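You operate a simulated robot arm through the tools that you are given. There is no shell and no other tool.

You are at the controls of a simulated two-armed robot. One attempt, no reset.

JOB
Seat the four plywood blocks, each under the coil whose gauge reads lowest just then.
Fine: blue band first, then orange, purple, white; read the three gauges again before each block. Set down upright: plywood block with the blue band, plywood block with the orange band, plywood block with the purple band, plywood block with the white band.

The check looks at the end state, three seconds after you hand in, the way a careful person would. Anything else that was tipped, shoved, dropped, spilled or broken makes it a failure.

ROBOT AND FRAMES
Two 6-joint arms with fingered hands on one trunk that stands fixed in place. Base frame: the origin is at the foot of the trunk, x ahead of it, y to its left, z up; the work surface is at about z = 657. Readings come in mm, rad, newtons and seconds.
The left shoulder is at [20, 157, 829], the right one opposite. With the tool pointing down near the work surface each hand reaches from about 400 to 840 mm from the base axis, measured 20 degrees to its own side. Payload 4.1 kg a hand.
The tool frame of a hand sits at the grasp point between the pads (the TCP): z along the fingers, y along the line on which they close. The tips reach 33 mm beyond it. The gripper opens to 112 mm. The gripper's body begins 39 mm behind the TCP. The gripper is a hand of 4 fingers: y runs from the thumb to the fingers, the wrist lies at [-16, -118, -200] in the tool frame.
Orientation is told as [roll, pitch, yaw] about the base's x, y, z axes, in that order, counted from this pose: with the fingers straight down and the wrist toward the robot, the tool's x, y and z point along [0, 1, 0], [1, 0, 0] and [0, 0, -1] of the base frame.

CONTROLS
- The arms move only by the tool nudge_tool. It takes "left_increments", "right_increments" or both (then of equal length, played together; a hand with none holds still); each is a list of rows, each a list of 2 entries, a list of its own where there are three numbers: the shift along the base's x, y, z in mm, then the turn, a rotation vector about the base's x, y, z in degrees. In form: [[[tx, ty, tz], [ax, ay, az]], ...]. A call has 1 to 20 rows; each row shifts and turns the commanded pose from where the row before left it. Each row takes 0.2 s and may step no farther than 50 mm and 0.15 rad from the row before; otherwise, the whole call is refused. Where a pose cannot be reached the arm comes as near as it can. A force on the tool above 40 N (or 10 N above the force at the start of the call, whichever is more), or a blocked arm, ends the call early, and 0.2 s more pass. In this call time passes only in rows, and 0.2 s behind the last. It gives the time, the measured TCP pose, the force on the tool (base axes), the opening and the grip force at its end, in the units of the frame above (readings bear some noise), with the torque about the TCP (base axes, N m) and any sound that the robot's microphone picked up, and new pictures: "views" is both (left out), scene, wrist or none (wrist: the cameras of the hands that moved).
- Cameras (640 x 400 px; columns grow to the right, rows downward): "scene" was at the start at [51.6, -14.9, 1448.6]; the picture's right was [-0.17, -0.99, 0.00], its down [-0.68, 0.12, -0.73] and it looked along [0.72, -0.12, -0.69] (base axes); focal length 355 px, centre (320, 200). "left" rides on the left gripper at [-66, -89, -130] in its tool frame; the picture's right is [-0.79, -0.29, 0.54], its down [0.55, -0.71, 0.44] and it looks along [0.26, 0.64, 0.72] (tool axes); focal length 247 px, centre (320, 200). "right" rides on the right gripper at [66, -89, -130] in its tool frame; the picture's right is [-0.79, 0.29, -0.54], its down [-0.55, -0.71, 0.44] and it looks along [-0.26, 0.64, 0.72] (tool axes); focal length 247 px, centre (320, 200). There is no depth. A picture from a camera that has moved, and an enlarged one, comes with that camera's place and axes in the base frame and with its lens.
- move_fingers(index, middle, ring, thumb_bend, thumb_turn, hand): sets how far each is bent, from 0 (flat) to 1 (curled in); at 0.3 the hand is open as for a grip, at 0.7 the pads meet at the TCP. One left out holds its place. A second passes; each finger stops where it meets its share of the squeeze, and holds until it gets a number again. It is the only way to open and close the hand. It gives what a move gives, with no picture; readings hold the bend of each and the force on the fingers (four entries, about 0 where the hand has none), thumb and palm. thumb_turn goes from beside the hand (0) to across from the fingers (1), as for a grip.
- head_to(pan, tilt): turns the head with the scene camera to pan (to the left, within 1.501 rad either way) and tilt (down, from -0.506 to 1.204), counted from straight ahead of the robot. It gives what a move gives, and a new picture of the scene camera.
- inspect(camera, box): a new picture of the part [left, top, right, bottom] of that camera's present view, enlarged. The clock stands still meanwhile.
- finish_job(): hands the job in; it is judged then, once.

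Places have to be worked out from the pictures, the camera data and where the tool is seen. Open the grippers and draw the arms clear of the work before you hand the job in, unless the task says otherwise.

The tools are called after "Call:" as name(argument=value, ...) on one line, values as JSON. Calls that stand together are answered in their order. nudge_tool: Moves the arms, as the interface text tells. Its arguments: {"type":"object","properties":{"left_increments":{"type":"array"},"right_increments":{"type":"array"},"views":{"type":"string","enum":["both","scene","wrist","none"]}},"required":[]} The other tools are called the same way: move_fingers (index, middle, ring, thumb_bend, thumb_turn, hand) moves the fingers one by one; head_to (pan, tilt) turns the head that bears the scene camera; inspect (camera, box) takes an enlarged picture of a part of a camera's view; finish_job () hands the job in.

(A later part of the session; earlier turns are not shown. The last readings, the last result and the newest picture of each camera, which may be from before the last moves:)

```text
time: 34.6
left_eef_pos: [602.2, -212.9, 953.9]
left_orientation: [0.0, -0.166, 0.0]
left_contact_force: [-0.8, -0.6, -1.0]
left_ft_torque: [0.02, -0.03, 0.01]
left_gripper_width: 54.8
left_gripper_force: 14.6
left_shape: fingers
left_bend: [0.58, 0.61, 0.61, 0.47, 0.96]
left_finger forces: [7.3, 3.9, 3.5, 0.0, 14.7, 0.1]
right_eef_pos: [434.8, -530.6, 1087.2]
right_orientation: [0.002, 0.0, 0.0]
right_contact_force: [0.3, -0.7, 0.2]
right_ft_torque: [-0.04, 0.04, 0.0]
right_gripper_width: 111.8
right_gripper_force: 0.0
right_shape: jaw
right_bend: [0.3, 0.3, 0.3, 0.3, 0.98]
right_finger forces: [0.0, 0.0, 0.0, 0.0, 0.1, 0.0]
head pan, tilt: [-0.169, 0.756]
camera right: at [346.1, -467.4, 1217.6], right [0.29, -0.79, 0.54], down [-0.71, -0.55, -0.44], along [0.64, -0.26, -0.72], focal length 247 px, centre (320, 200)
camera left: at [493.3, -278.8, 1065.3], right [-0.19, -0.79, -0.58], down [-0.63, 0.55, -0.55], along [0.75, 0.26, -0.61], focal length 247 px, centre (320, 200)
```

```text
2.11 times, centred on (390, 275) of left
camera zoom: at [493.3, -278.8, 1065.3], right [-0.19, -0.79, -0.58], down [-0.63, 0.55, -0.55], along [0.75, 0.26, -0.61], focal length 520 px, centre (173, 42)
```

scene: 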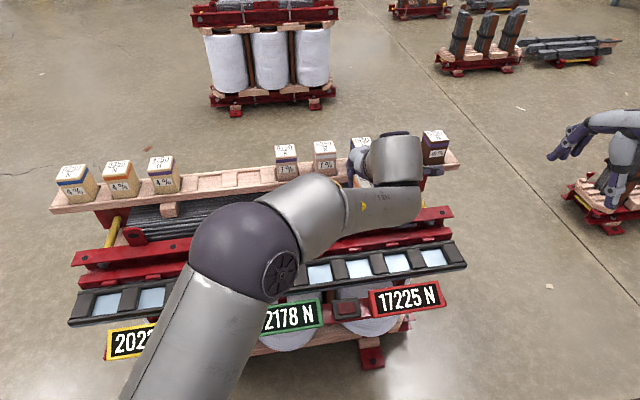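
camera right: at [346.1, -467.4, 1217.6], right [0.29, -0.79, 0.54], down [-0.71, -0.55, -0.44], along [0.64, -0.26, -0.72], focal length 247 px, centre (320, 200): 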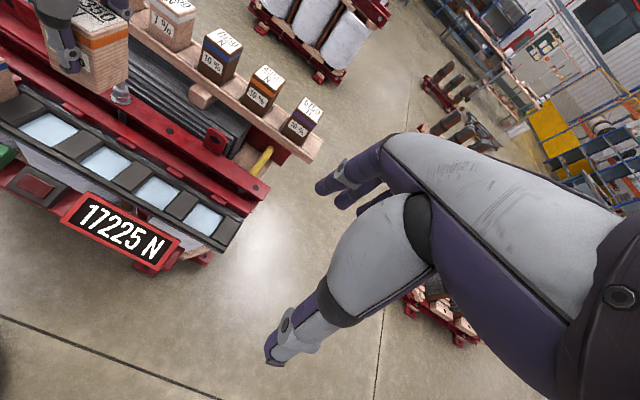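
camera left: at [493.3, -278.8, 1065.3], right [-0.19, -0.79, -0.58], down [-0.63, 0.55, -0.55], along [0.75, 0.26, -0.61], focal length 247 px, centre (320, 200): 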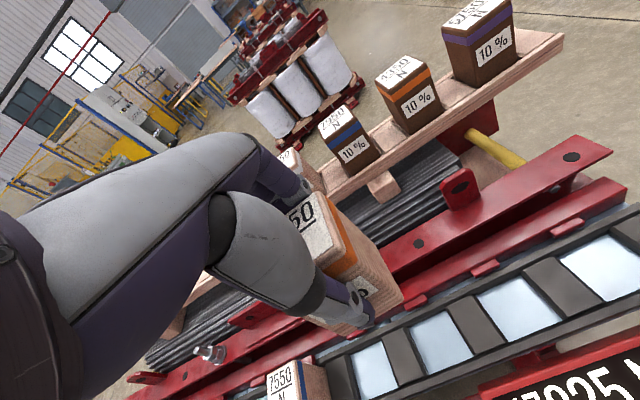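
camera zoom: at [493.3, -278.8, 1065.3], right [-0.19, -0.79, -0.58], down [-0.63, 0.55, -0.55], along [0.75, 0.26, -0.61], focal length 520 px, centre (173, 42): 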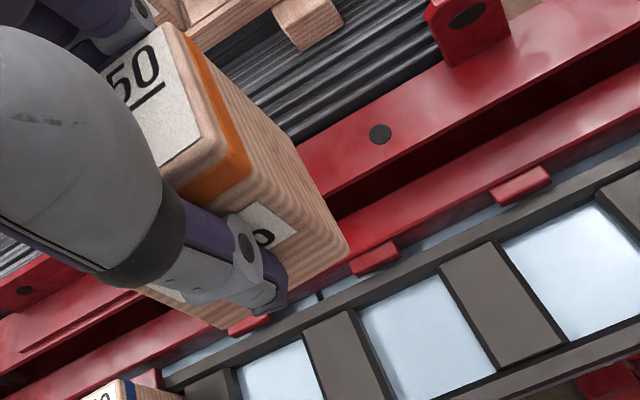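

Upright within about 1°. I'll descend to TCP z 770 and check alignment with the seat.

Call:
nudge_tool(left_increments=[[[0, 0, -24], [0, 0, 0]], [[0, 0, -24], [0, 0, 0]], [[0, 0, -24], [0, 0, 0]], [[0, 0, -24], [0, 0, 0]], [[0, 0, -24], [0, 0, 0]], [[0, 0, -24], [0, 0, 0]], [[0, 0, -24], [0, 0, 0]], [[0, 0, -16], [0, 0, 0]], [[0, 0, 0], [0, 0, 0]]], views="scene")

Call:
inspect(camera="left", box=[270, 180, 510, 370])

Call:
inspect(camera="right", box=[20, 40, 180, 180])

Call:
inspect(camera="scene", box=[300, 200, 420, 300])

```text
time: 36.6
left_eef_pos: [602.8, -213.9, 768.6]
left_orientation: [0.001, -0.166, 0.002]
left_contact_force: [-1.0, -0.3, -2.3]
left_ft_torque: [-0.01, -0.05, -0.04]
left_gripper_width: 54.6
left_gripper_force: 14.3
left_shape: fingers
left_bend: [0.58, 0.61, 0.61, 0.47, 0.96]
left_finger forces: [7.2, 3.9, 3.3, 0.0, 14.3, 0.0]
right_eef_pos: [435.0, -531.5, 1087.4]
right_orientation: [0.001, 0.001, -0.001]
right_contact_force: [0.1, -0.4, -0.2]
right_ft_torque: [0.0, 0.0, 0.04]
right_gripper_width: 112.0
right_gripper_force: 0.1
right_shape: jaw
right_bend: [0.3, 0.3, 0.3, 0.3, 0.98]
right_finger forces: [0.1, 0.0, 0.0, 0.0, 0.0, 0.0]
head pan, tilt: [-0.169, 0.756]
```

scene: 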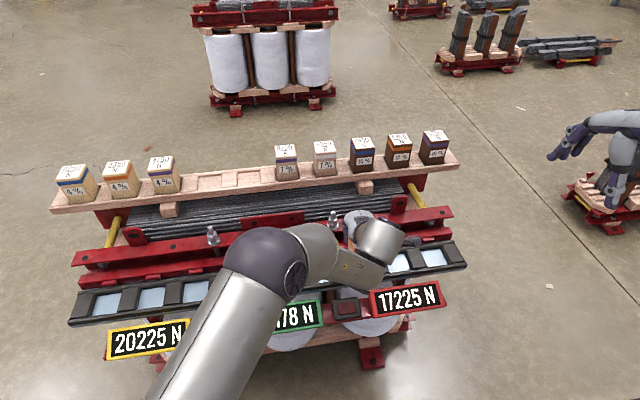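

```text
2.11 times, centred on (390, 275) of left
camera zoom: at [493.8, -277.6, 881.0], right [-0.19, -0.79, -0.58], down [-0.63, 0.55, -0.55], along [0.75, 0.26, -0.61], focal length 520 px, centre (173, 42)
```

zoom: 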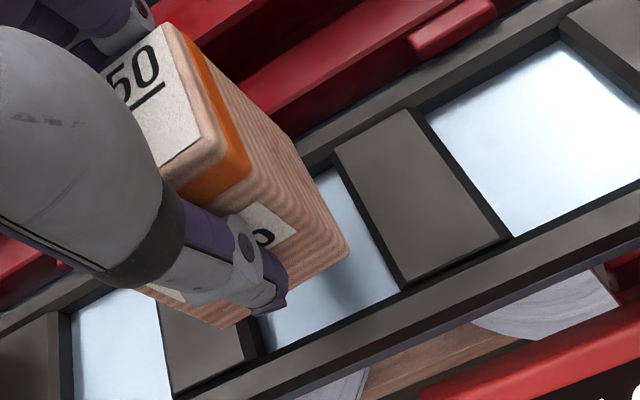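

```text
2.86 times, centred on (100, 110) of right
camera zoom: at [346.1, -467.4, 1217.6], right [0.29, -0.79, 0.54], down [-0.71, -0.55, -0.44], along [0.64, -0.26, -0.72], focal length 706 px, centre (949, 457)
```

zoom: 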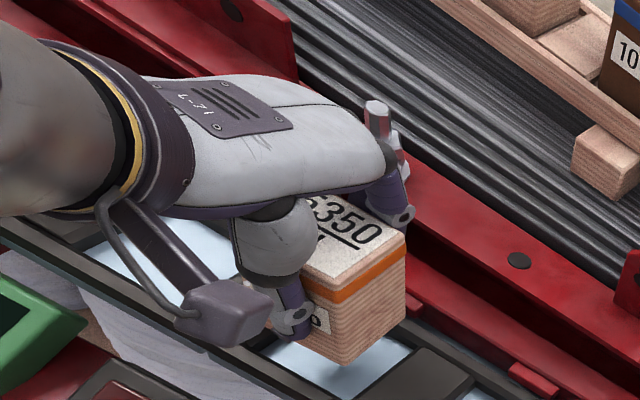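

```text
4.00 times, centred on (360, 250) of scene
camera zoom: at [51.6, -14.9, 1448.6], right [-0.17, -0.99, 0.0], down [-0.68, 0.12, -0.73], along [0.72, -0.12, -0.69], focal length 1420 px, centre (160, 0)
```

zoom: 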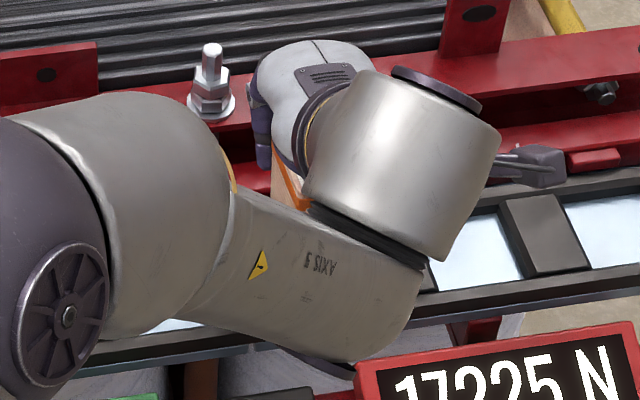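

The block is nearly centred over the seat (8 mm near-side and 5 mm right-side clearance); I'll trim 1.5 mm nearer and 0.7 mm left, then lower gently.

Call:
nudge_tool(left_increments=[[[-0.8, 0.4, -12], [0, 0, 0]], [[-0.7, 0.3, -10], [0, 0, 0]], [[0, 0, -8], [0, 0, 0]], [[0, 0, -4], [0, 0, 0]], [[0, 0, 0], [0, 0, 0]]], views="none")

Call:
inspect(camera="left", box=[270, 180, 510, 370])

Call:
inspect(camera="right", box=[20, 40, 180, 180])

```text
time: 37.8
left_eef_pos: [601.5, -212.7, 734.8]
left_orientation: [0.001, -0.167, 0.001]
left_contact_force: [0.1, -0.3, -1.7]
left_ft_torque: [0.01, 0.01, 0.01]
left_gripper_width: 54.4
left_gripper_force: 14.5
left_shape: fingers
left_bend: [0.58, 0.61, 0.61, 0.47, 0.96]
left_finger forces: [7.3, 3.9, 3.4, 0.0, 14.1, 0.0]
right_eef_pos: [434.7, -531.5, 1087.2]
right_orientation: [0.0, -0.001, 0.0]
right_contact_force: [0.6, 0.8, -0.2]
right_ft_torque: [0.01, 0.01, 0.04]
right_gripper_width: 111.8
right_gripper_force: 0.2
right_shape: jaw
right_bend: [0.3, 0.3, 0.3, 0.3, 0.98]
right_finger forces: [0.0, 0.0, 0.1, 0.0, 0.0, 0.0]
head pan, tilt: [-0.169, 0.756]
```

```text
2.11 times, centred on (390, 275) of left
camera zoom: at [492.5, -277.6, 846.7], right [-0.19, -0.79, -0.58], down [-0.63, 0.55, -0.55], along [0.75, 0.26, -0.61], focal length 520 px, centre (173, 42)
```

zoom: 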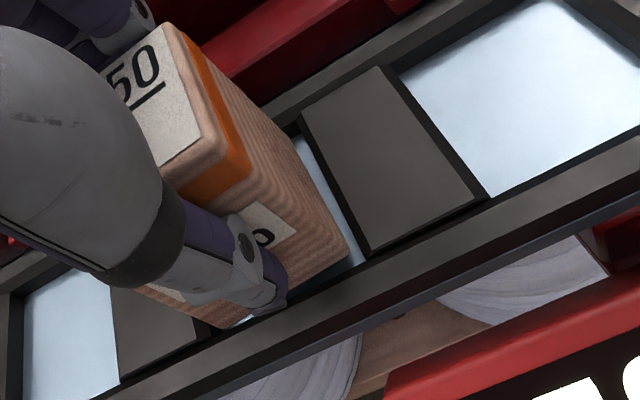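

```text
2.86 times, centred on (100, 110) of right
camera zoom: at [346.1, -467.4, 1217.6], right [0.29, -0.79, 0.54], down [-0.71, -0.55, -0.44], along [0.64, -0.26, -0.72], focal length 706 px, centre (949, 457)
```

zoom: 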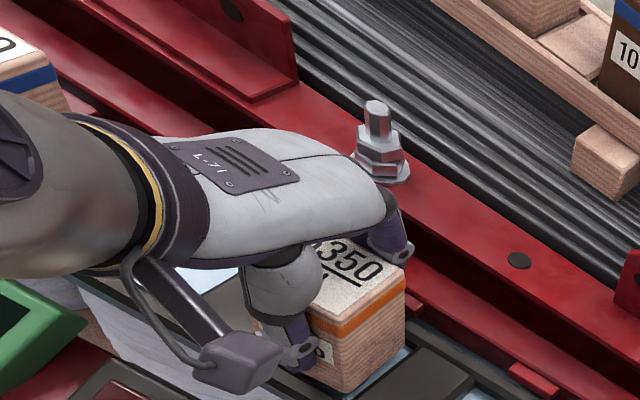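

The block is inside the opening with even clearances, and the coil pitch works out at ~321 mm, so this seat belongs to the red coil. Lowering the last millimetres.

Call:
nudge_tool(left_increments=[[[0, 0, -3], [0, 0, 0]], [[0, 0, -3], [0, 0, 0]], [[0, 0, -2], [0, 0, 0]], [[0, 0, -1], [0, 0, 0]]], views="none")

```text
time: 38.8
left_eef_pos: [601.5, -210.6, 725.8]
left_orientation: [-0.002, -0.167, 0.001]
left_contact_force: [2.6, -0.2, -0.7]
left_ft_torque: [0.05, -0.21, -0.08]
left_gripper_width: 54.5
left_gripper_force: 14.6
left_shape: fingers
left_bend: [0.58, 0.61, 0.61, 0.47, 0.96]
left_finger forces: [7.6, 4.8, 4.3, 0.1, 13.6, 0.0]
right_eef_pos: [435.0, -531.5, 1085.8]
right_orientation: [-0.001, -0.001, 0.001]
right_contact_force: [-0.3, -0.3, -0.9]
right_ft_torque: [0.0, -0.02, 0.04]
right_gripper_width: 111.7
right_gripper_force: 0.2
right_shape: jaw
right_bend: [0.3, 0.3, 0.3, 0.3, 0.98]
right_finger forces: [0.1, 0.1, 0.0, 0.0, 0.1, 0.0]
head pan, tilt: [-0.169, 0.756]
```

There's a slight sideways force but little support yet; I'll look before going further.

Call:
inspect(camera="left", box=[270, 180, 510, 370])

Call:
inspect(camera="right", box=[60, 80, 160, 160])

```text
2.11 times, centred on (390, 275) of left
camera zoom: at [492.6, -277.3, 838.0], right [-0.19, -0.79, -0.58], down [-0.63, 0.55, -0.55], along [0.75, 0.26, -0.61], focal length 520 px, centre (173, 42)
```

zoom: 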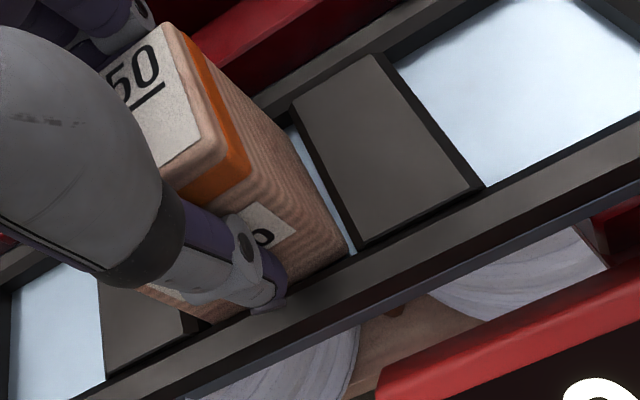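

```text
5.00 times, centred on (110, 120) of right
camera zoom: at [346.1, -467.4, 1217.6], right [0.29, -0.79, 0.54], down [-0.71, -0.55, -0.44], along [0.64, -0.26, -0.72], focal length 1235 px, centre (1370, 600)
```

zoom: 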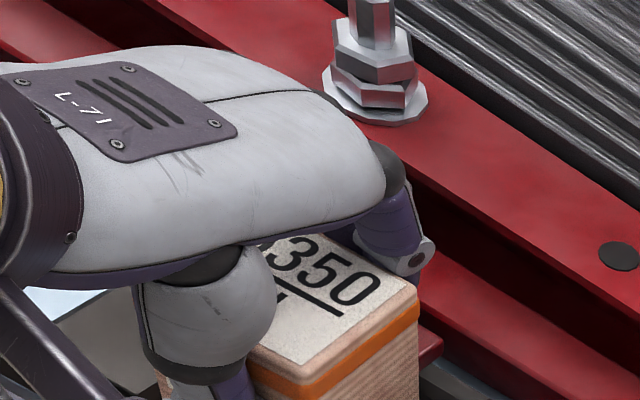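

The block's near face is grazing the front bar, so I'll lift 3 mm, move 2.5 mm away from the bar, and lower again.

Call:
nudge_tool(left_increments=[[[0, 0, 3], [0, 0, 0]], [[2.5, -0.5, 0], [0, 0, 0]], [[0, 0, -2], [0, 0, 0]], [[0, 0, -1.5], [0, 0, 0]], [[0, 0, 0], [0, 0, 0]]], views="none")

Call:
inspect(camera="left", box=[270, 180, 510, 370])

```text
time: 40.0
left_eef_pos: [604.9, -211.9, 726.4]
left_orientation: [-0.002, -0.168, 0.001]
left_contact_force: [-11.3, 4.1, 4.7]
left_ft_torque: [0.06, 0.36, -0.03]
left_gripper_width: 54.2
left_gripper_force: 14.9
left_shape: fingers
left_bend: [0.61, 0.62, 0.62, 0.47, 0.96]
left_finger forces: [4.6, 2.8, 2.3, 0.0, 20.0, 0.0]
right_eef_pos: [433.8, -529.6, 1087.3]
right_orientation: [0.0, 0.001, -0.002]
right_contact_force: [0.5, 0.4, 0.1]
right_ft_torque: [0.0, 0.04, 0.0]
right_gripper_width: 111.5
right_gripper_force: 0.1
right_shape: jaw
right_bend: [0.3, 0.3, 0.3, 0.3, 0.98]
right_finger forces: [0.1, 0.1, 0.0, 0.0, 0.0, 0.1]
head pan, tilt: [-0.169, 0.756]
```

```text
2.11 times, centred on (390, 275) of left
camera zoom: at [494.9, -277.9, 837.9], right [-0.19, -0.79, -0.58], down [-0.63, 0.55, -0.55], along [0.75, 0.26, -0.6], focal length 520 px, centre (173, 42)
```

zoom: 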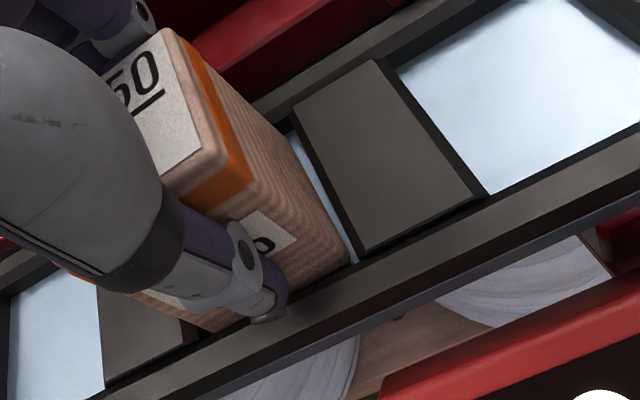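

Now it presses 11 N against the far side, so there are only a few mm of play; I'll back off 1.3 mm to centre it and press down lightly.

Call:
nudge_tool(left_increments=[[[-1.3, 0, 0], [0, 0, 0]], [[0, 0, -0.7], [0, 0, 0]], [[0, 0, 0], [0, 0, 0]]], views="none")

Call:
inspect(camera="right", box=[60, 80, 160, 160])

```text
time: 40.8
left_eef_pos: [601.8, -214.0, 725.2]
left_orientation: [-0.002, -0.168, 0.0]
left_contact_force: [-3.0, 4.1, 8.3]
left_ft_torque: [0.04, 0.2, -0.01]
left_gripper_width: 54.5
left_gripper_force: 14.8
left_shape: fingers
left_bend: [0.6, 0.62, 0.62, 0.47, 0.96]
left_finger forces: [6.4, 4.0, 3.4, 0.0, 16.0, 0.1]
right_eef_pos: [435.4, -530.0, 1086.9]
right_orientation: [0.0, -0.001, 0.001]
right_contact_force: [-0.4, 0.0, -0.9]
right_ft_torque: [0.0, 0.02, 0.0]
right_gripper_width: 111.5
right_gripper_force: 0.0
right_shape: jaw
right_bend: [0.3, 0.3, 0.3, 0.3, 0.98]
right_finger forces: [0.0, 0.0, 0.1, 0.1, 0.1, 0.0]
head pan, tilt: [-0.169, 0.756]
```

```text
5.00 times, centred on (110, 120) of right
camera zoom: at [345.9, -467.2, 1217.7], right [0.29, -0.79, 0.54], down [-0.71, -0.55, -0.44], along [0.64, -0.26, -0.72], focal length 1235 px, centre (1370, 600)
```

zoom: 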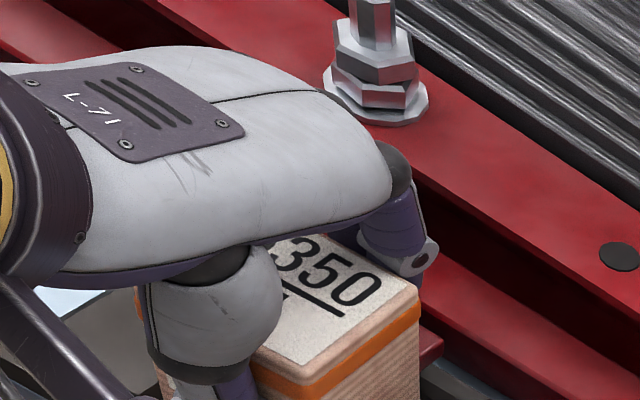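

Supported with 10 N and little side load; releasing in two small steps.

Call:
move_fingers(hand="left", index=0.52, middle=0.53, ring=0.53, thumb_bend=0.42)

Call:
move_fingers(hand="left", index=0.45, middle=0.45, ring=0.45, thumb_bend=0.37)

Call:
inspect(camera="left", box=[270, 180, 510, 370])

```text
time: 41.8
left_eef_pos: [601.8, -213.5, 723.6]
left_orientation: [0.002, -0.167, 0.0]
left_contact_force: [0.2, -0.2, -1.1]
left_ft_torque: [-0.03, 0.02, 0.02]
left_gripper_width: 66.9
left_gripper_force: 0.7
left_shape: fingers
left_bend: [0.52, 0.53, 0.53, 0.41, 0.97]
left_finger forces: [0.1, 0.0, 0.1, 0.0, 1.0, 0.0]
right_eef_pos: [434.7, -531.7, 1086.6]
right_orientation: [-0.001, 0.001, 0.0]
right_contact_force: [-1.1, -0.5, 0.0]
right_ft_torque: [-0.01, 0.02, -0.03]
right_gripper_width: 111.9
right_gripper_force: 0.1
right_shape: jaw
right_bend: [0.3, 0.3, 0.3, 0.3, 0.98]
right_finger forces: [0.1, 0.1, 0.0, 0.0, 0.0, 0.0]
head pan, tilt: [-0.169, 0.756]
```

```text
time: 42.8
left_eef_pos: [603.2, -214.2, 725.1]
left_orientation: [-0.001, -0.167, 0.0]
left_contact_force: [-0.8, 1.0, 0.2]
left_ft_torque: [-0.02, 0.04, 0.0]
left_gripper_width: 82.4
left_gripper_force: 0.1
left_shape: fingers
left_bend: [0.45, 0.45, 0.45, 0.37, 0.97]
left_finger forces: [0.0, 0.0, 0.0, 0.0, 0.0, 0.0]
right_eef_pos: [434.5, -530.9, 1087.4]
right_orientation: [0.001, 0.001, -0.001]
right_contact_force: [-0.4, -0.1, -0.5]
right_ft_torque: [-0.02, -0.03, 0.01]
right_gripper_width: 111.8
right_gripper_force: 0.0
right_shape: jaw
right_bend: [0.3, 0.3, 0.3, 0.3, 0.98]
right_finger forces: [0.0, 0.0, 0.0, 0.0, 0.0, 0.0]
head pan, tilt: [-0.169, 0.756]
```

```text
2.11 times, centred on (390, 275) of left
camera zoom: at [493.7, -278.1, 836.6], right [-0.19, -0.79, -0.58], down [-0.63, 0.55, -0.55], along [0.75, 0.26, -0.61], focal length 520 px, centre (173, 42)
```

zoom: 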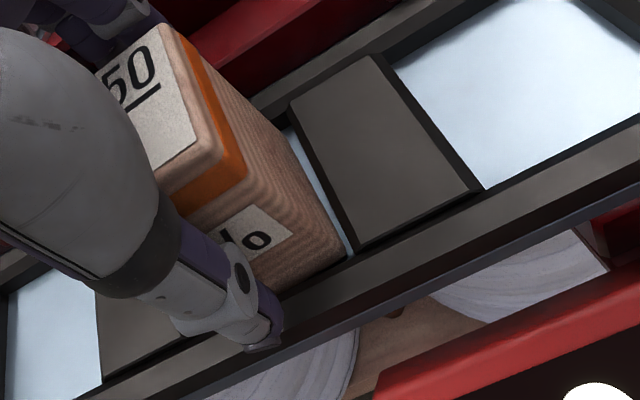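

The orange block stands free in the red seat. I'll raise the left hand straight up and away to the left to read the gauges.

Call:
nudge_tool(left_increments=[[[0, 0, 10], [0, 0, 0]], [[0, 0, 15], [0, 0, 0]], [[0, 0, 20], [0, 0, 0]], [[0, 0, 30], [0, 0, 0]], [[0, 0, 40], [0, 0, 0]], [[0, 0, 40], [0, 0, 0]], [[0, 0, 40], [0, 0, 0]], [[0, 20, 40], [0, 0, 0]], [[0, 45, 5], [0, 0, 0]], [[0, 45, 5], [0, 0, 0]], [[0, 45, 5], [0, 0, 0]], [[0, 45, 5], [0, 0, 0]], [[0, 45, 5], [0, 0, 0]], [[0, 45, 5], [0, 0, 0]], [[-10, 45, 5], [0, 0, 0]], [[-10, 45, 5], [0, 0, 0]], [[-10, 45, 5], [0, 0, 0]], [[-10, 45, 5], [0, 0, 0]], [[-10, 45, 5], [0, 0, 0]]], right_increments=[[[0, 0, 0], [0, 0, 0]], [[0, 0, 0], [0, 0, 0]], [[0, 0, 0], [0, 0, 0]], [[0, 0, 0], [0, 0, 0]], [[0, 0, 0], [0, 0, 0]], [[0, 0, 0], [0, 0, 0]], [[0, 0, 0], [0, 0, 0]], [[0, 0, 0], [0, 0, 0]], [[0, 0, 0], [0, 0, 0]], [[0, 0, 0], [0, 0, 0]], [[0, 0, 0], [0, 0, 0]], [[0, 0, 0], [0, 0, 0]], [[0, 0, 0], [0, 0, 0]], [[10, 15, 0], [0, 0, 0]], [[15, 25, 0], [0, 0, 0]], [[15, 30, 0], [0, 0, 0]], [[15, 30, 0], [0, 0, 0]], [[15, 30, 0], [0, 0, 0]], [[15, 30, 0], [0, 0, 0]]], views="both")

Call:
inspect(camera="scene", box=[90, 230, 450, 380])

Call:
inspect(camera="scene", box=[250, 220, 400, 300])

```text
time: 46.8
left_eef_pos: [552.4, 301.3, 1013.9]
left_orientation: [0.0, -0.167, -0.002]
left_contact_force: [0.1, -0.2, -0.3]
left_ft_torque: [0.0, -0.02, 0.02]
left_gripper_width: 82.3
left_gripper_force: 0.1
left_shape: fingers
left_bend: [0.45, 0.45, 0.45, 0.37, 0.98]
left_finger forces: [0.0, 0.0, 0.1, 0.0, 0.0, 0.0]
right_eef_pos: [520.4, -371.3, 1086.8]
right_orientation: [0.0, 0.0, 0.0]
right_contact_force: [-0.6, -0.7, -0.9]
right_ft_torque: [0.03, -0.01, 0.01]
right_gripper_width: 111.5
right_gripper_force: 0.0
right_shape: jaw
right_bend: [0.3, 0.3, 0.3, 0.3, 0.98]
right_finger forces: [0.0, 0.0, 0.0, 0.0, 0.0, 0.0]
head pan, tilt: [-0.169, 0.756]
camera right: at [431.4, -307.5, 1218.7], right [0.29, -0.79, 0.54], down [-0.71, -0.55, -0.44], along [0.64, -0.26, -0.72], focal length 247 px, centre (320, 200)
camera left: at [442.6, 237.5, 1126.9], right [-0.2, -0.79, -0.58], down [-0.63, 0.55, -0.55], along [0.75, 0.26, -0.6], focal length 247 px, centre (320, 200)
```

scene: 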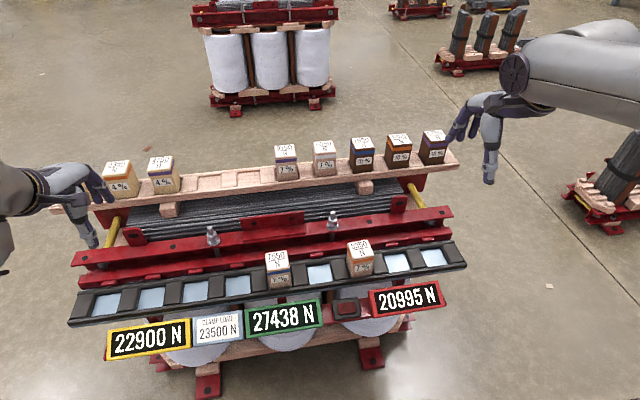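
right: 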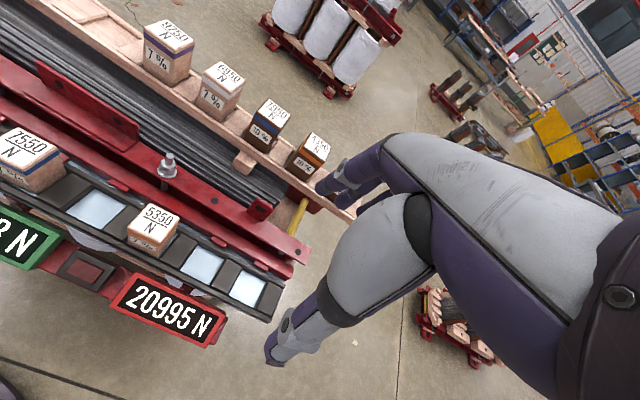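
left: 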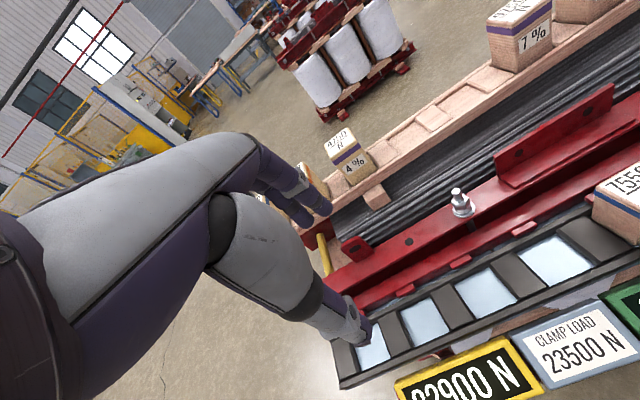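

```text
1.78 times, centred on (270, 305) of scene
camera zoom: at [51.6, -15.5, 1448.6], right [-0.17, -0.99, 0.0], down [-0.68, 0.12, -0.73], along [0.72, -0.12, -0.69], focal length 631 px, centre (409, 13)
```

zoom: 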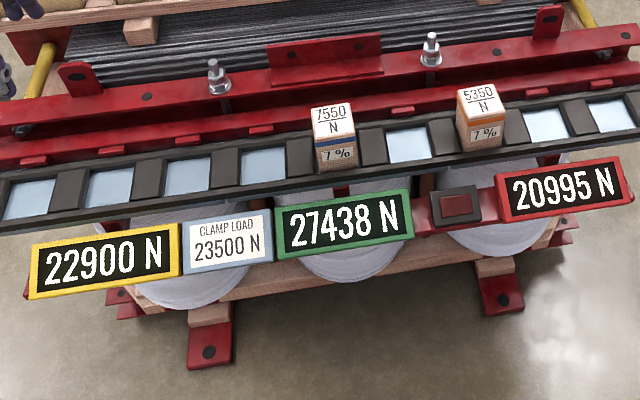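

```text
4.27 times, centred on (325, 260) of scene
camera zoom: at [51.6, -15.5, 1448.6], right [-0.17, -0.99, 0.0], down [-0.68, 0.12, -0.73], along [0.72, -0.12, -0.69], focal length 1515 px, centre (299, -56)
```

zoom: 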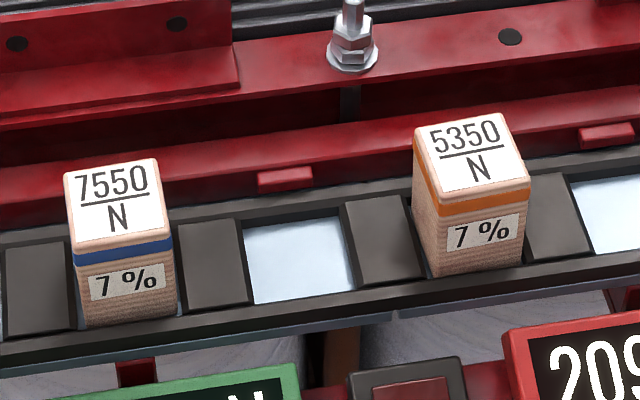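

The gauges now read yellow 22900, green 27438, red 20995. I'll check both blocks more closely and re-read for drift.

Call:
inspect(camera="scene", box=[335, 230, 385, 290])

Call:
inspect(camera="right", box=[110, 190, 190, 270])

Call:
inspect(camera="scene", box=[255, 240, 305, 300])

```text
6.67 times, centred on (360, 260) of scene
camera zoom: at [51.6, -15.5, 1448.6], right [-0.17, -0.99, 0.0], down [-0.68, 0.12, -0.73], along [0.72, -0.12, -0.69], focal length 2367 px, centre (53, -200)
```

zoom: 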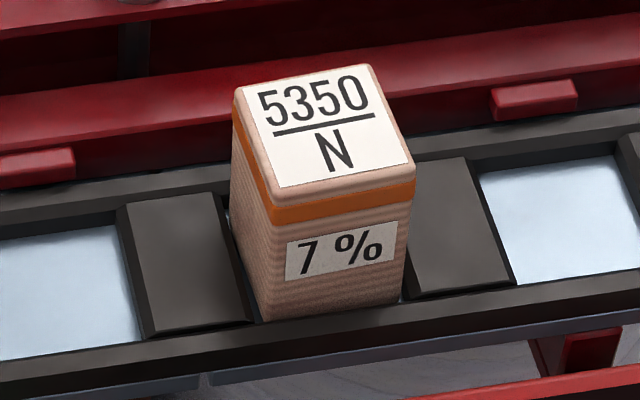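

```text
5.00 times, centred on (150, 230) of right
camera zoom: at [431.4, -307.5, 1218.7], right [0.29, -0.79, 0.54], down [-0.71, -0.55, -0.44], along [0.64, -0.26, -0.72], focal length 1235 px, centre (1170, 50)
```

zoom: 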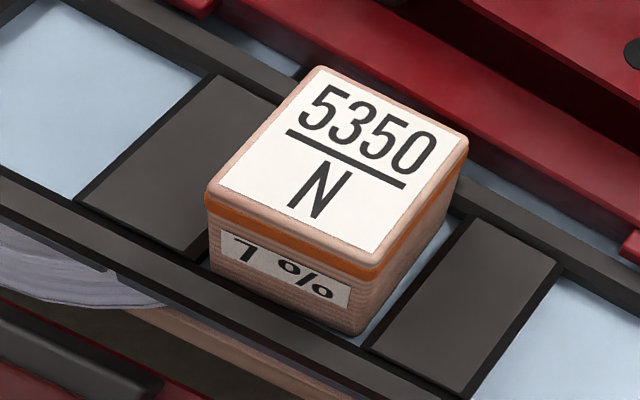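

```text
6.67 times, centred on (280, 270) of scene
camera zoom: at [51.6, -15.5, 1448.6], right [-0.17, -0.99, 0.0], down [-0.68, 0.12, -0.73], along [0.72, -0.12, -0.69], focal length 2367 px, centre (587, -267)
```

zoom: 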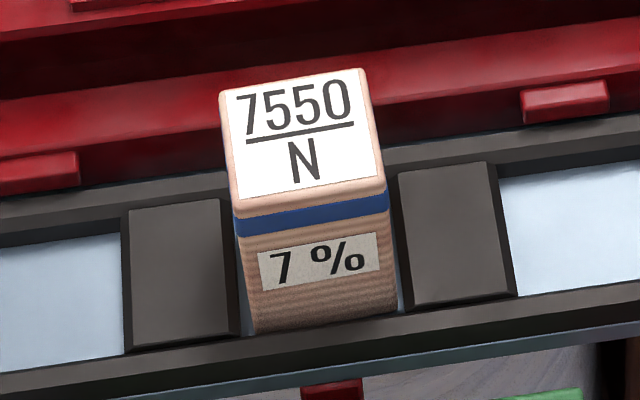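

Both blocks stand flat in their cells. Red reads lowest again (20995), so purple goes to a free red seat; the right hand will take it, tilting 17.5° and approaching the purple block.

Call:
nudge_tool(right_increments=[[[10, 15, 0], [0, -4.4, 0]], [[15, 20, -8], [0, -4.4, 0]], [[25, 30, -12], [0, -4.4, 0]], [[25, 30, -12], [0, -4.3, 0]], [[28, 31, -12], [0, 0, 0]], [[28, 31, -12], [0, 0, 0]], [[28, 31, -12], [0, 0, 0]], [[28, 31, -12], [0, 0, 0]], [[28, 31, -12], [0, 0, 0]], [[28, 31, -11], [0, 0, 0]], [[26, 28, -10], [0, 0, 0]], [[0, 5, 0], [0, 0, 0]], [[0, 0, 0], [0, 0, 0]]], views="both")

Call:
inspect(camera="scene", box=[90, 230, 450, 380])

```text
time: 49.6
left_eef_pos: [551.2, 302.1, 1014.3]
left_orientation: [-0.001, -0.168, -0.001]
left_contact_force: [-0.3, -0.3, 0.1]
left_ft_torque: [-0.01, 0.01, 0.0]
left_gripper_width: 82.1
left_gripper_force: 0.1
left_shape: fingers
left_bend: [0.45, 0.45, 0.45, 0.37, 0.98]
left_finger forces: [0.0, 0.0, 0.1, 0.1, 0.0, 0.0]
right_eef_pos: [788.8, -56.0, 974.7]
right_orientation: [0.0, -0.306, 0.0]
right_contact_force: [0.8, -0.6, -0.2]
right_ft_torque: [-0.01, -0.03, 0.01]
right_gripper_width: 111.6
right_gripper_force: 0.1
right_shape: jaw
right_bend: [0.3, 0.3, 0.3, 0.3, 0.98]
right_finger forces: [0.0, 0.1, 0.1, 0.0, 0.0, 0.0]
head pan, tilt: [-0.169, 0.756]
camera right: at [665.6, 7.4, 1072.4], right [0.11, -0.79, 0.6], down [-0.55, -0.55, -0.63], along [0.83, -0.26, -0.49], focal length 247 px, centre (320, 200)
```

scene: 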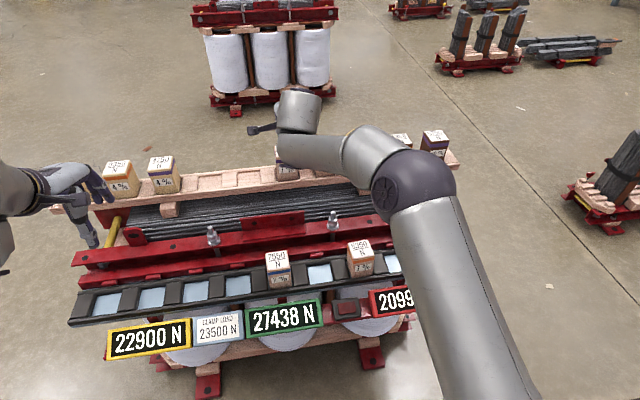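
right: 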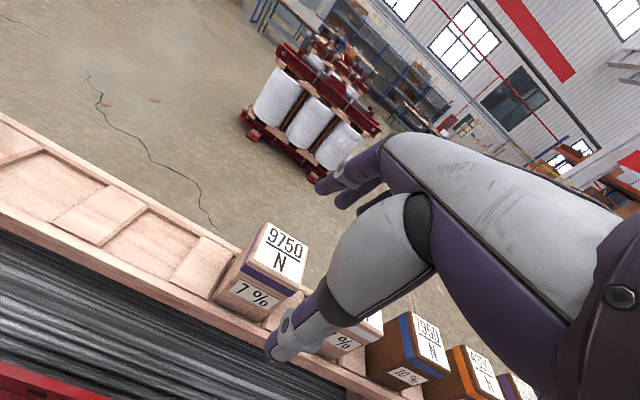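

```text
1.78 times, centred on (270, 305) of scene
camera zoom: at [51.6, -14.9, 1448.6], right [-0.17, -0.99, 0.0], down [-0.68, 0.12, -0.73], along [0.72, -0.12, -0.69], focal length 631 px, centre (409, 13)
```

zoom: 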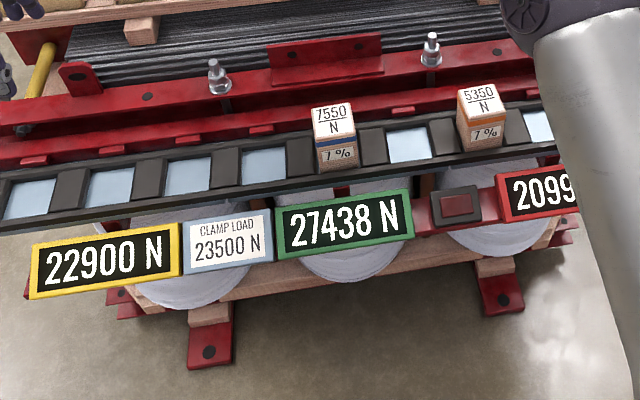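

Readings hold: red 20995 is lowest. The purple block's top is at (833, -53); I'll move over it and descend to z≈898.

Call:
nudge_tool(right_increments=[[[22, 1.5, -6], [0, 0, 0]], [[21, 1.5, -6], [0, 0, 0]], [[0, 0, -16], [0, 0, 0]], [[0, 0, -16], [0, 0, 0]], [[0, 0, -16], [0, 0, 0]], [[0, 0, -16], [0, 0, 0]], [[0, 0, 0], [0, 0, 0]]], views="both")

Call:
inspect(camera="right", box=[200, 120, 440, 380])

Call:
inspect(camera="left", box=[400, 0, 640, 150])

```text
time: 51.2
left_eef_pos: [551.7, 302.5, 1015.3]
left_orientation: [-0.001, -0.165, 0.001]
left_contact_force: [0.4, -0.3, 0.2]
left_ft_torque: [-0.02, 0.01, -0.02]
left_gripper_width: 82.3
left_gripper_force: 0.0
left_shape: fingers
left_bend: [0.45, 0.45, 0.45, 0.37, 0.98]
left_finger forces: [0.1, 0.0, 0.0, 0.0, 0.0, 0.0]
right_eef_pos: [832.1, -52.8, 897.9]
right_orientation: [-0.001, -0.305, 0.001]
right_contact_force: [0.0, -0.2, 0.5]
right_ft_torque: [-0.01, 0.0, 0.01]
right_gripper_width: 111.8
right_gripper_force: 0.0
right_shape: jaw
right_bend: [0.3, 0.3, 0.3, 0.3, 0.98]
right_finger forces: [0.0, 0.0, 0.1, 0.0, 0.1, 0.0]
head pan, tilt: [-0.169, 0.756]
camera right: at [708.2, 9.8, 996.1], right [0.11, -0.79, 0.6], down [-0.55, -0.55, -0.63], along [0.83, -0.26, -0.49], focal length 247 px, centre (320, 200)
```

scene: 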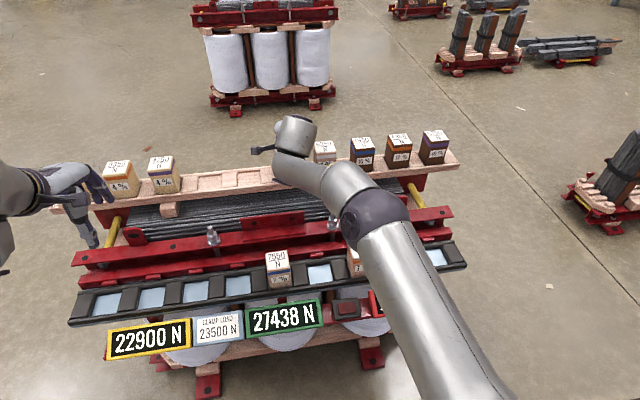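
right: 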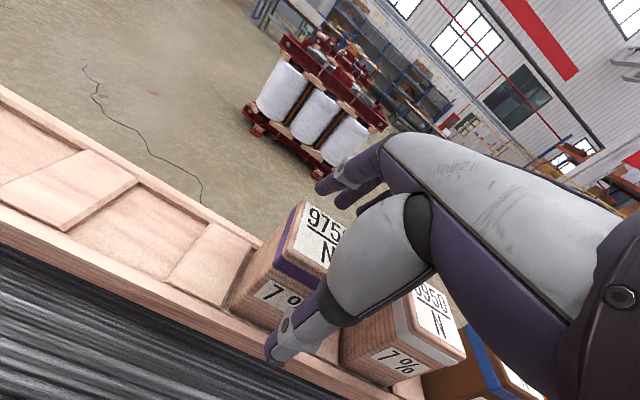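

```text
1.54 times, centred on (320, 250) of right
camera zoom: at [708.2, 9.8, 996.1], right [0.11, -0.79, 0.6], down [-0.55, -0.55, -0.63], along [0.83, -0.26, -0.49], focal length 380 px, centre (320, 123)
```

zoom: 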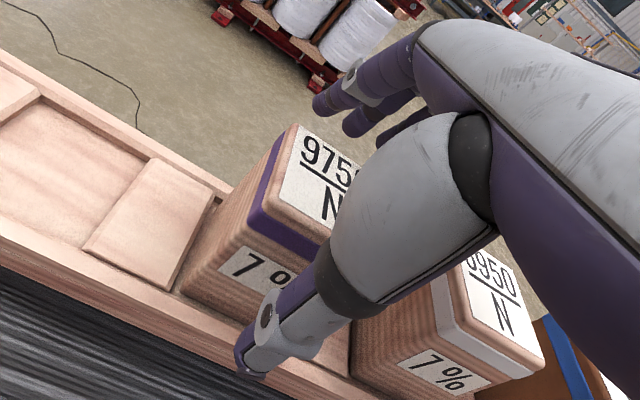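

```text
2.67 times, centred on (520, 75) of left
camera zoom: at [442.9, 237.8, 1126.7], right [-0.19, -0.79, -0.58], down [-0.63, 0.55, -0.55], along [0.75, 0.26, -0.61], focal length 659 px, centre (-213, 533)
```

zoom: 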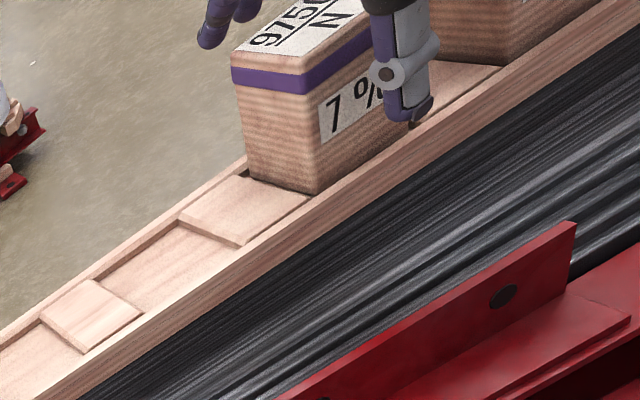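

The fingers straddle the purple block cleanly. Lowering to z≈879 and closing partway.

Call:
nudge_tool(right_increments=[[[0, 0, -10], [0, 0, 0]], [[0, 0, -9], [0, 0, 0]], [[0, 0, 0], [0, 0, 0]]], views="none")

Call:
move_fingers(hand="right", index=0.45, middle=0.45, ring=0.45, thumb_bend=0.43)

Call:
inspect(camera="left", box=[400, 0, 640, 150])

```text
time: 52.0
left_eef_pos: [551.2, 303.3, 1013.6]
left_orientation: [0.0, -0.166, -0.002]
left_contact_force: [0.4, -0.1, 0.4]
left_ft_torque: [0.02, 0.01, 0.0]
left_gripper_width: 82.3
left_gripper_force: 0.1
left_shape: fingers
left_bend: [0.45, 0.45, 0.45, 0.37, 0.98]
left_finger forces: [0.0, 0.0, 0.0, 0.0, 0.1, 0.0]
right_eef_pos: [831.9, -54.2, 878.0]
right_orientation: [-0.001, -0.305, 0.0]
right_contact_force: [-0.1, -0.2, -0.1]
right_ft_torque: [0.0, 0.02, 0.02]
right_gripper_width: 111.8
right_gripper_force: 0.0
right_shape: jaw
right_bend: [0.3, 0.3, 0.3, 0.3, 0.98]
right_finger forces: [0.0, 0.0, 0.0, 0.0, 0.0, 0.0]
head pan, tilt: [-0.169, 0.756]
```

```text
time: 53.0
left_eef_pos: [551.9, 302.8, 1014.3]
left_orientation: [0.001, -0.168, 0.001]
left_contact_force: [0.9, 0.2, 0.3]
left_ft_torque: [-0.01, -0.02, 0.01]
left_gripper_width: 82.4
left_gripper_force: 0.1
left_shape: fingers
left_bend: [0.45, 0.45, 0.45, 0.37, 0.98]
left_finger forces: [0.0, 0.1, 0.1, 0.0, 0.0, 0.1]
right_eef_pos: [831.4, -53.6, 879.7]
right_orientation: [0.001, -0.306, 0.0]
right_contact_force: [0.1, -0.8, -0.6]
right_ft_torque: [-0.03, -0.01, 0.0]
right_gripper_width: 75.7
right_gripper_force: 0.5
right_shape: fingers
right_bend: [0.44, 0.45, 0.45, 0.43, 0.98]
right_finger forces: [0.8, 0.0, 0.1, 0.1, 0.0, 0.0]
head pan, tilt: [-0.169, 0.756]
```

```text
2.67 times, centred on (520, 75) of left
camera zoom: at [443.0, 237.8, 1126.6], right [-0.19, -0.79, -0.58], down [-0.63, 0.55, -0.55], along [0.75, 0.26, -0.61], focal length 659 px, centre (-213, 533)
```

zoom: 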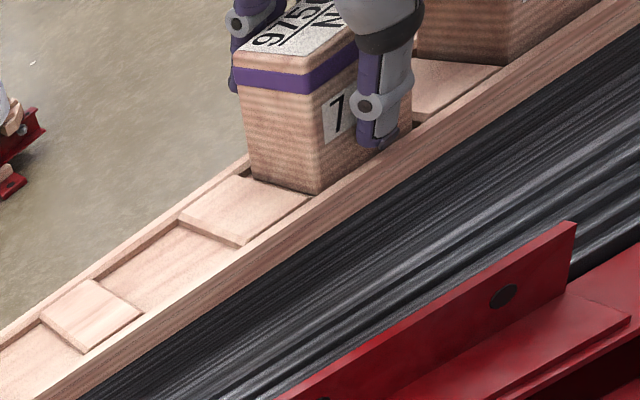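

Same light index touch as before; closing fully and lifting 50 mm straight up.

Call:
move_fingers(hand="right", index=0.65, middle=0.65, ring=0.65, thumb_bend=0.65)

Call:
nudge_tool(right_increments=[[[0, 0, 5], [0, 0, 0]], [[0, 0, 8], [0, 0, 0]], [[0, 0, 12], [0, 0, 0]], [[0, 0, 15], [0, 0, 0]], [[0, 0, 10], [0, 0, 0]]], views="both")

Call:
inspect(camera="left", box=[400, 0, 640, 150])

Call:
inspect(camera="right", box=[200, 120, 440, 380])

```text
time: 54.0
left_eef_pos: [552.0, 302.3, 1013.0]
left_orientation: [-0.001, -0.166, 0.0]
left_contact_force: [0.4, -0.1, 0.1]
left_ft_torque: [0.01, 0.01, -0.02]
left_gripper_width: 82.4
left_gripper_force: 0.0
left_shape: fingers
left_bend: [0.45, 0.45, 0.45, 0.37, 0.98]
left_finger forces: [0.0, 0.0, 0.0, 0.1, 0.0, 0.1]
right_eef_pos: [831.5, -54.9, 880.0]
right_orientation: [0.001, -0.307, 0.001]
right_contact_force: [5.7, -1.8, 11.1]
right_ft_torque: [-0.19, 0.03, 0.13]
right_gripper_width: 55.7
right_gripper_force: 17.8
right_shape: fingers
right_bend: [0.57, 0.61, 0.6, 0.47, 0.97]
right_finger forces: [11.1, 5.1, 5.3, 0.0, 14.3, 0.0]
head pan, tilt: [-0.169, 0.756]
```

```text
time: 55.2
left_eef_pos: [552.7, 302.2, 1014.1]
left_orientation: [0.0, -0.166, 0.001]
left_contact_force: [-0.3, 0.2, 0.6]
left_ft_torque: [0.03, -0.01, -0.02]
left_gripper_width: 82.3
left_gripper_force: 0.1
left_shape: fingers
left_bend: [0.45, 0.45, 0.45, 0.37, 0.98]
left_finger forces: [0.0, 0.1, 0.0, 0.1, 0.1, 0.0]
right_eef_pos: [830.9, -54.5, 928.1]
right_orientation: [-0.002, -0.304, 0.0]
right_contact_force: [0.2, 0.6, -2.0]
right_ft_torque: [-0.02, -0.02, -0.02]
right_gripper_width: 54.6
right_gripper_force: 14.8
right_shape: fingers
right_bend: [0.58, 0.61, 0.61, 0.47, 0.96]
right_finger forces: [7.2, 4.2, 3.7, 0.0, 14.9, 0.1]
head pan, tilt: [-0.169, 0.756]
camera right: at [708.1, 9.7, 1026.7], right [0.11, -0.79, 0.6], down [-0.55, -0.55, -0.63], along [0.83, -0.26, -0.5], focal length 247 px, centre (320, 200)
```

scene: 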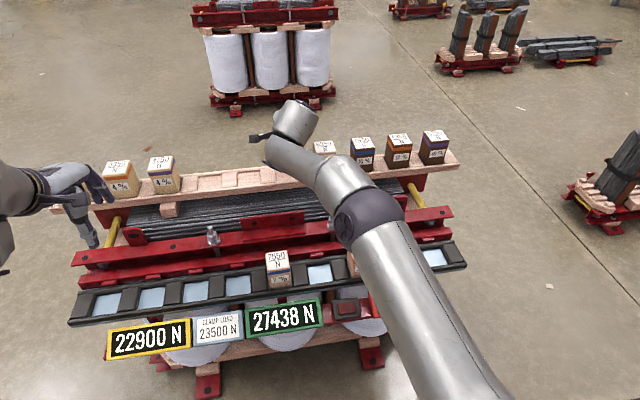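
right: 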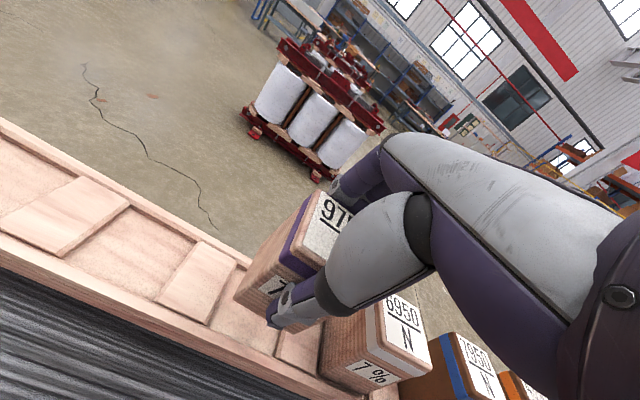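

```text
2.67 times, centred on (520, 75) of left
camera zoom: at [443.1, 237.7, 1126.6], right [-0.19, -0.79, -0.58], down [-0.63, 0.55, -0.55], along [0.75, 0.26, -0.61], focal length 659 px, centre (-213, 533)
```

zoom: 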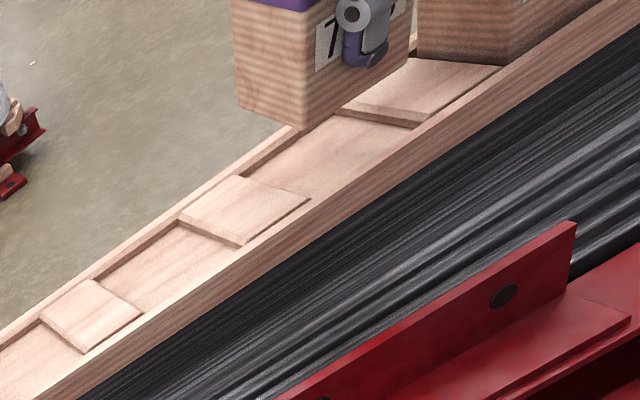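

```text
1.54 times, centred on (320, 250) of right
camera zoom: at [708.1, 9.7, 1026.7], right [0.11, -0.79, 0.6], down [-0.55, -0.55, -0.63], along [0.83, -0.26, -0.5], focal length 380 px, centre (320, 123)
```

zoom: 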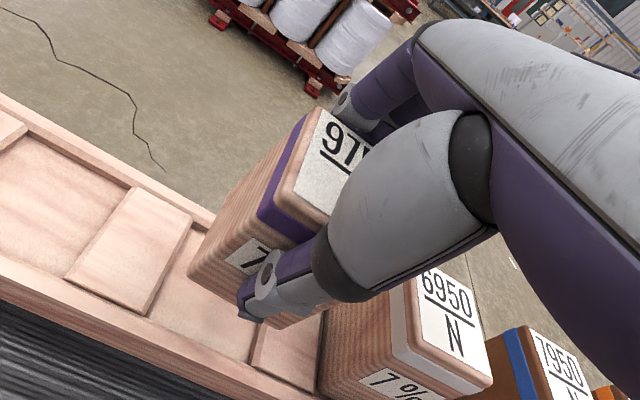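

Purple is held just like the others. I'll go up, back off over the beam first (clear of the white block), then across to the red coil's middle seat (y≈-321) while easing the tilt to 9.5°.

Call:
nudge_tool(right_increments=[[[0, 0, 14], [0, 0, 0]], [[-10, 0, 14], [0, 0, 0]], [[-30, 0, 0], [0, 0, 0]], [[-35, 0, 0], [0, 1, 0]], [[-35, -10, 0], [0, 1, 0]], [[-20, -43, 0], [0, 1, 0]], [[-20, -43, 0], [0, 1, 0]], [[-20, -43, 0], [0, 1, 0]], [[-20, -43, 0], [0, 1, 0]], [[-20, -43, 0], [0, 1, 0]], [[-19, -43, 0], [0, 1, 0]], [[0, 0, 0], [0, 0, 0]]], views="both")

Call:
inspect(camera="right", box=[130, 180, 370, 370])

Call:
inspect(camera="scene", box=[340, 150, 460, 280])

```text
time: 57.8
left_eef_pos: [552.0, 303.1, 1014.8]
left_orientation: [-0.001, -0.165, 0.0]
left_contact_force: [0.1, 0.0, 0.2]
left_ft_torque: [0.03, 0.0, -0.03]
left_gripper_width: 82.2
left_gripper_force: 0.0
left_shape: fingers
left_bend: [0.45, 0.45, 0.45, 0.37, 0.98]
left_finger forces: [0.0, 0.0, 0.0, 0.1, 0.0, 0.1]
right_eef_pos: [603.5, -320.0, 957.5]
right_orientation: [0.0, -0.164, 0.001]
right_contact_force: [0.6, -0.3, -1.4]
right_ft_torque: [-0.02, -0.02, 0.02]
right_gripper_width: 54.1
right_gripper_force: 13.5
right_shape: fingers
right_bend: [0.59, 0.61, 0.62, 0.47, 0.96]
right_finger forces: [6.8, 4.0, 3.5, 0.0, 13.7, 0.1]
head pan, tilt: [-0.169, 0.756]
camera right: at [494.3, -257.0, 1072.4], right [0.19, -0.79, 0.58], down [-0.63, -0.55, -0.55], along [0.75, -0.26, -0.61], focal length 247 px, centre (320, 200)
```

scene: 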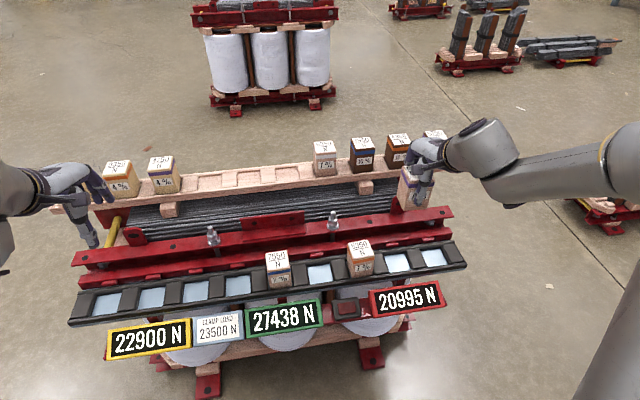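
right: 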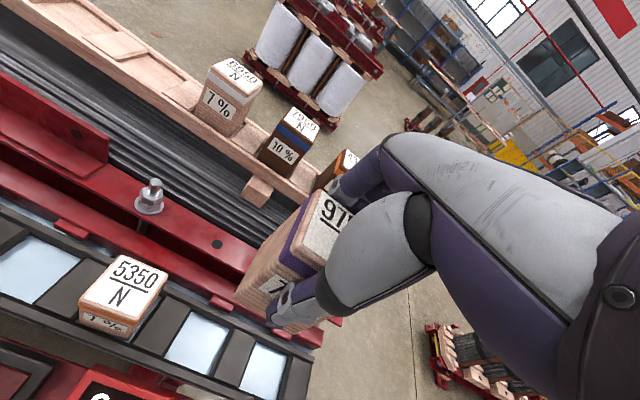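

```text
2.11 times, centred on (250, 275) of right
camera zoom: at [494.3, -257.0, 1072.4], right [0.19, -0.79, 0.58], down [-0.63, -0.55, -0.55], along [0.75, -0.26, -0.61], focal length 520 px, centre (467, 42)
```

zoom: 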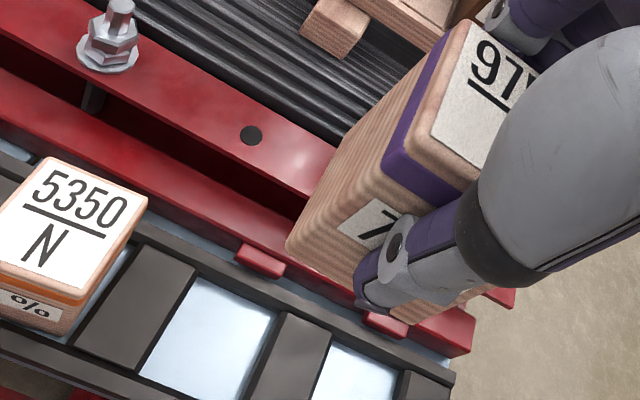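

```text
3.08 times, centred on (400, 215) of scene
camera zoom: at [51.7, -14.8, 1448.6], right [-0.17, -0.99, 0.0], down [-0.68, 0.12, -0.73], along [0.72, -0.12, -0.69], focal length 1092 px, centre (74, 154)
```

zoom: 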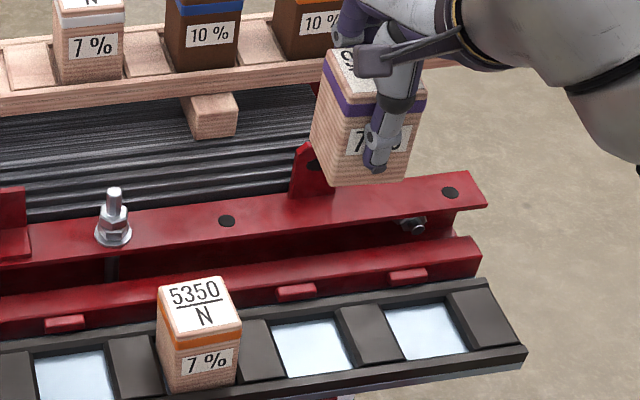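

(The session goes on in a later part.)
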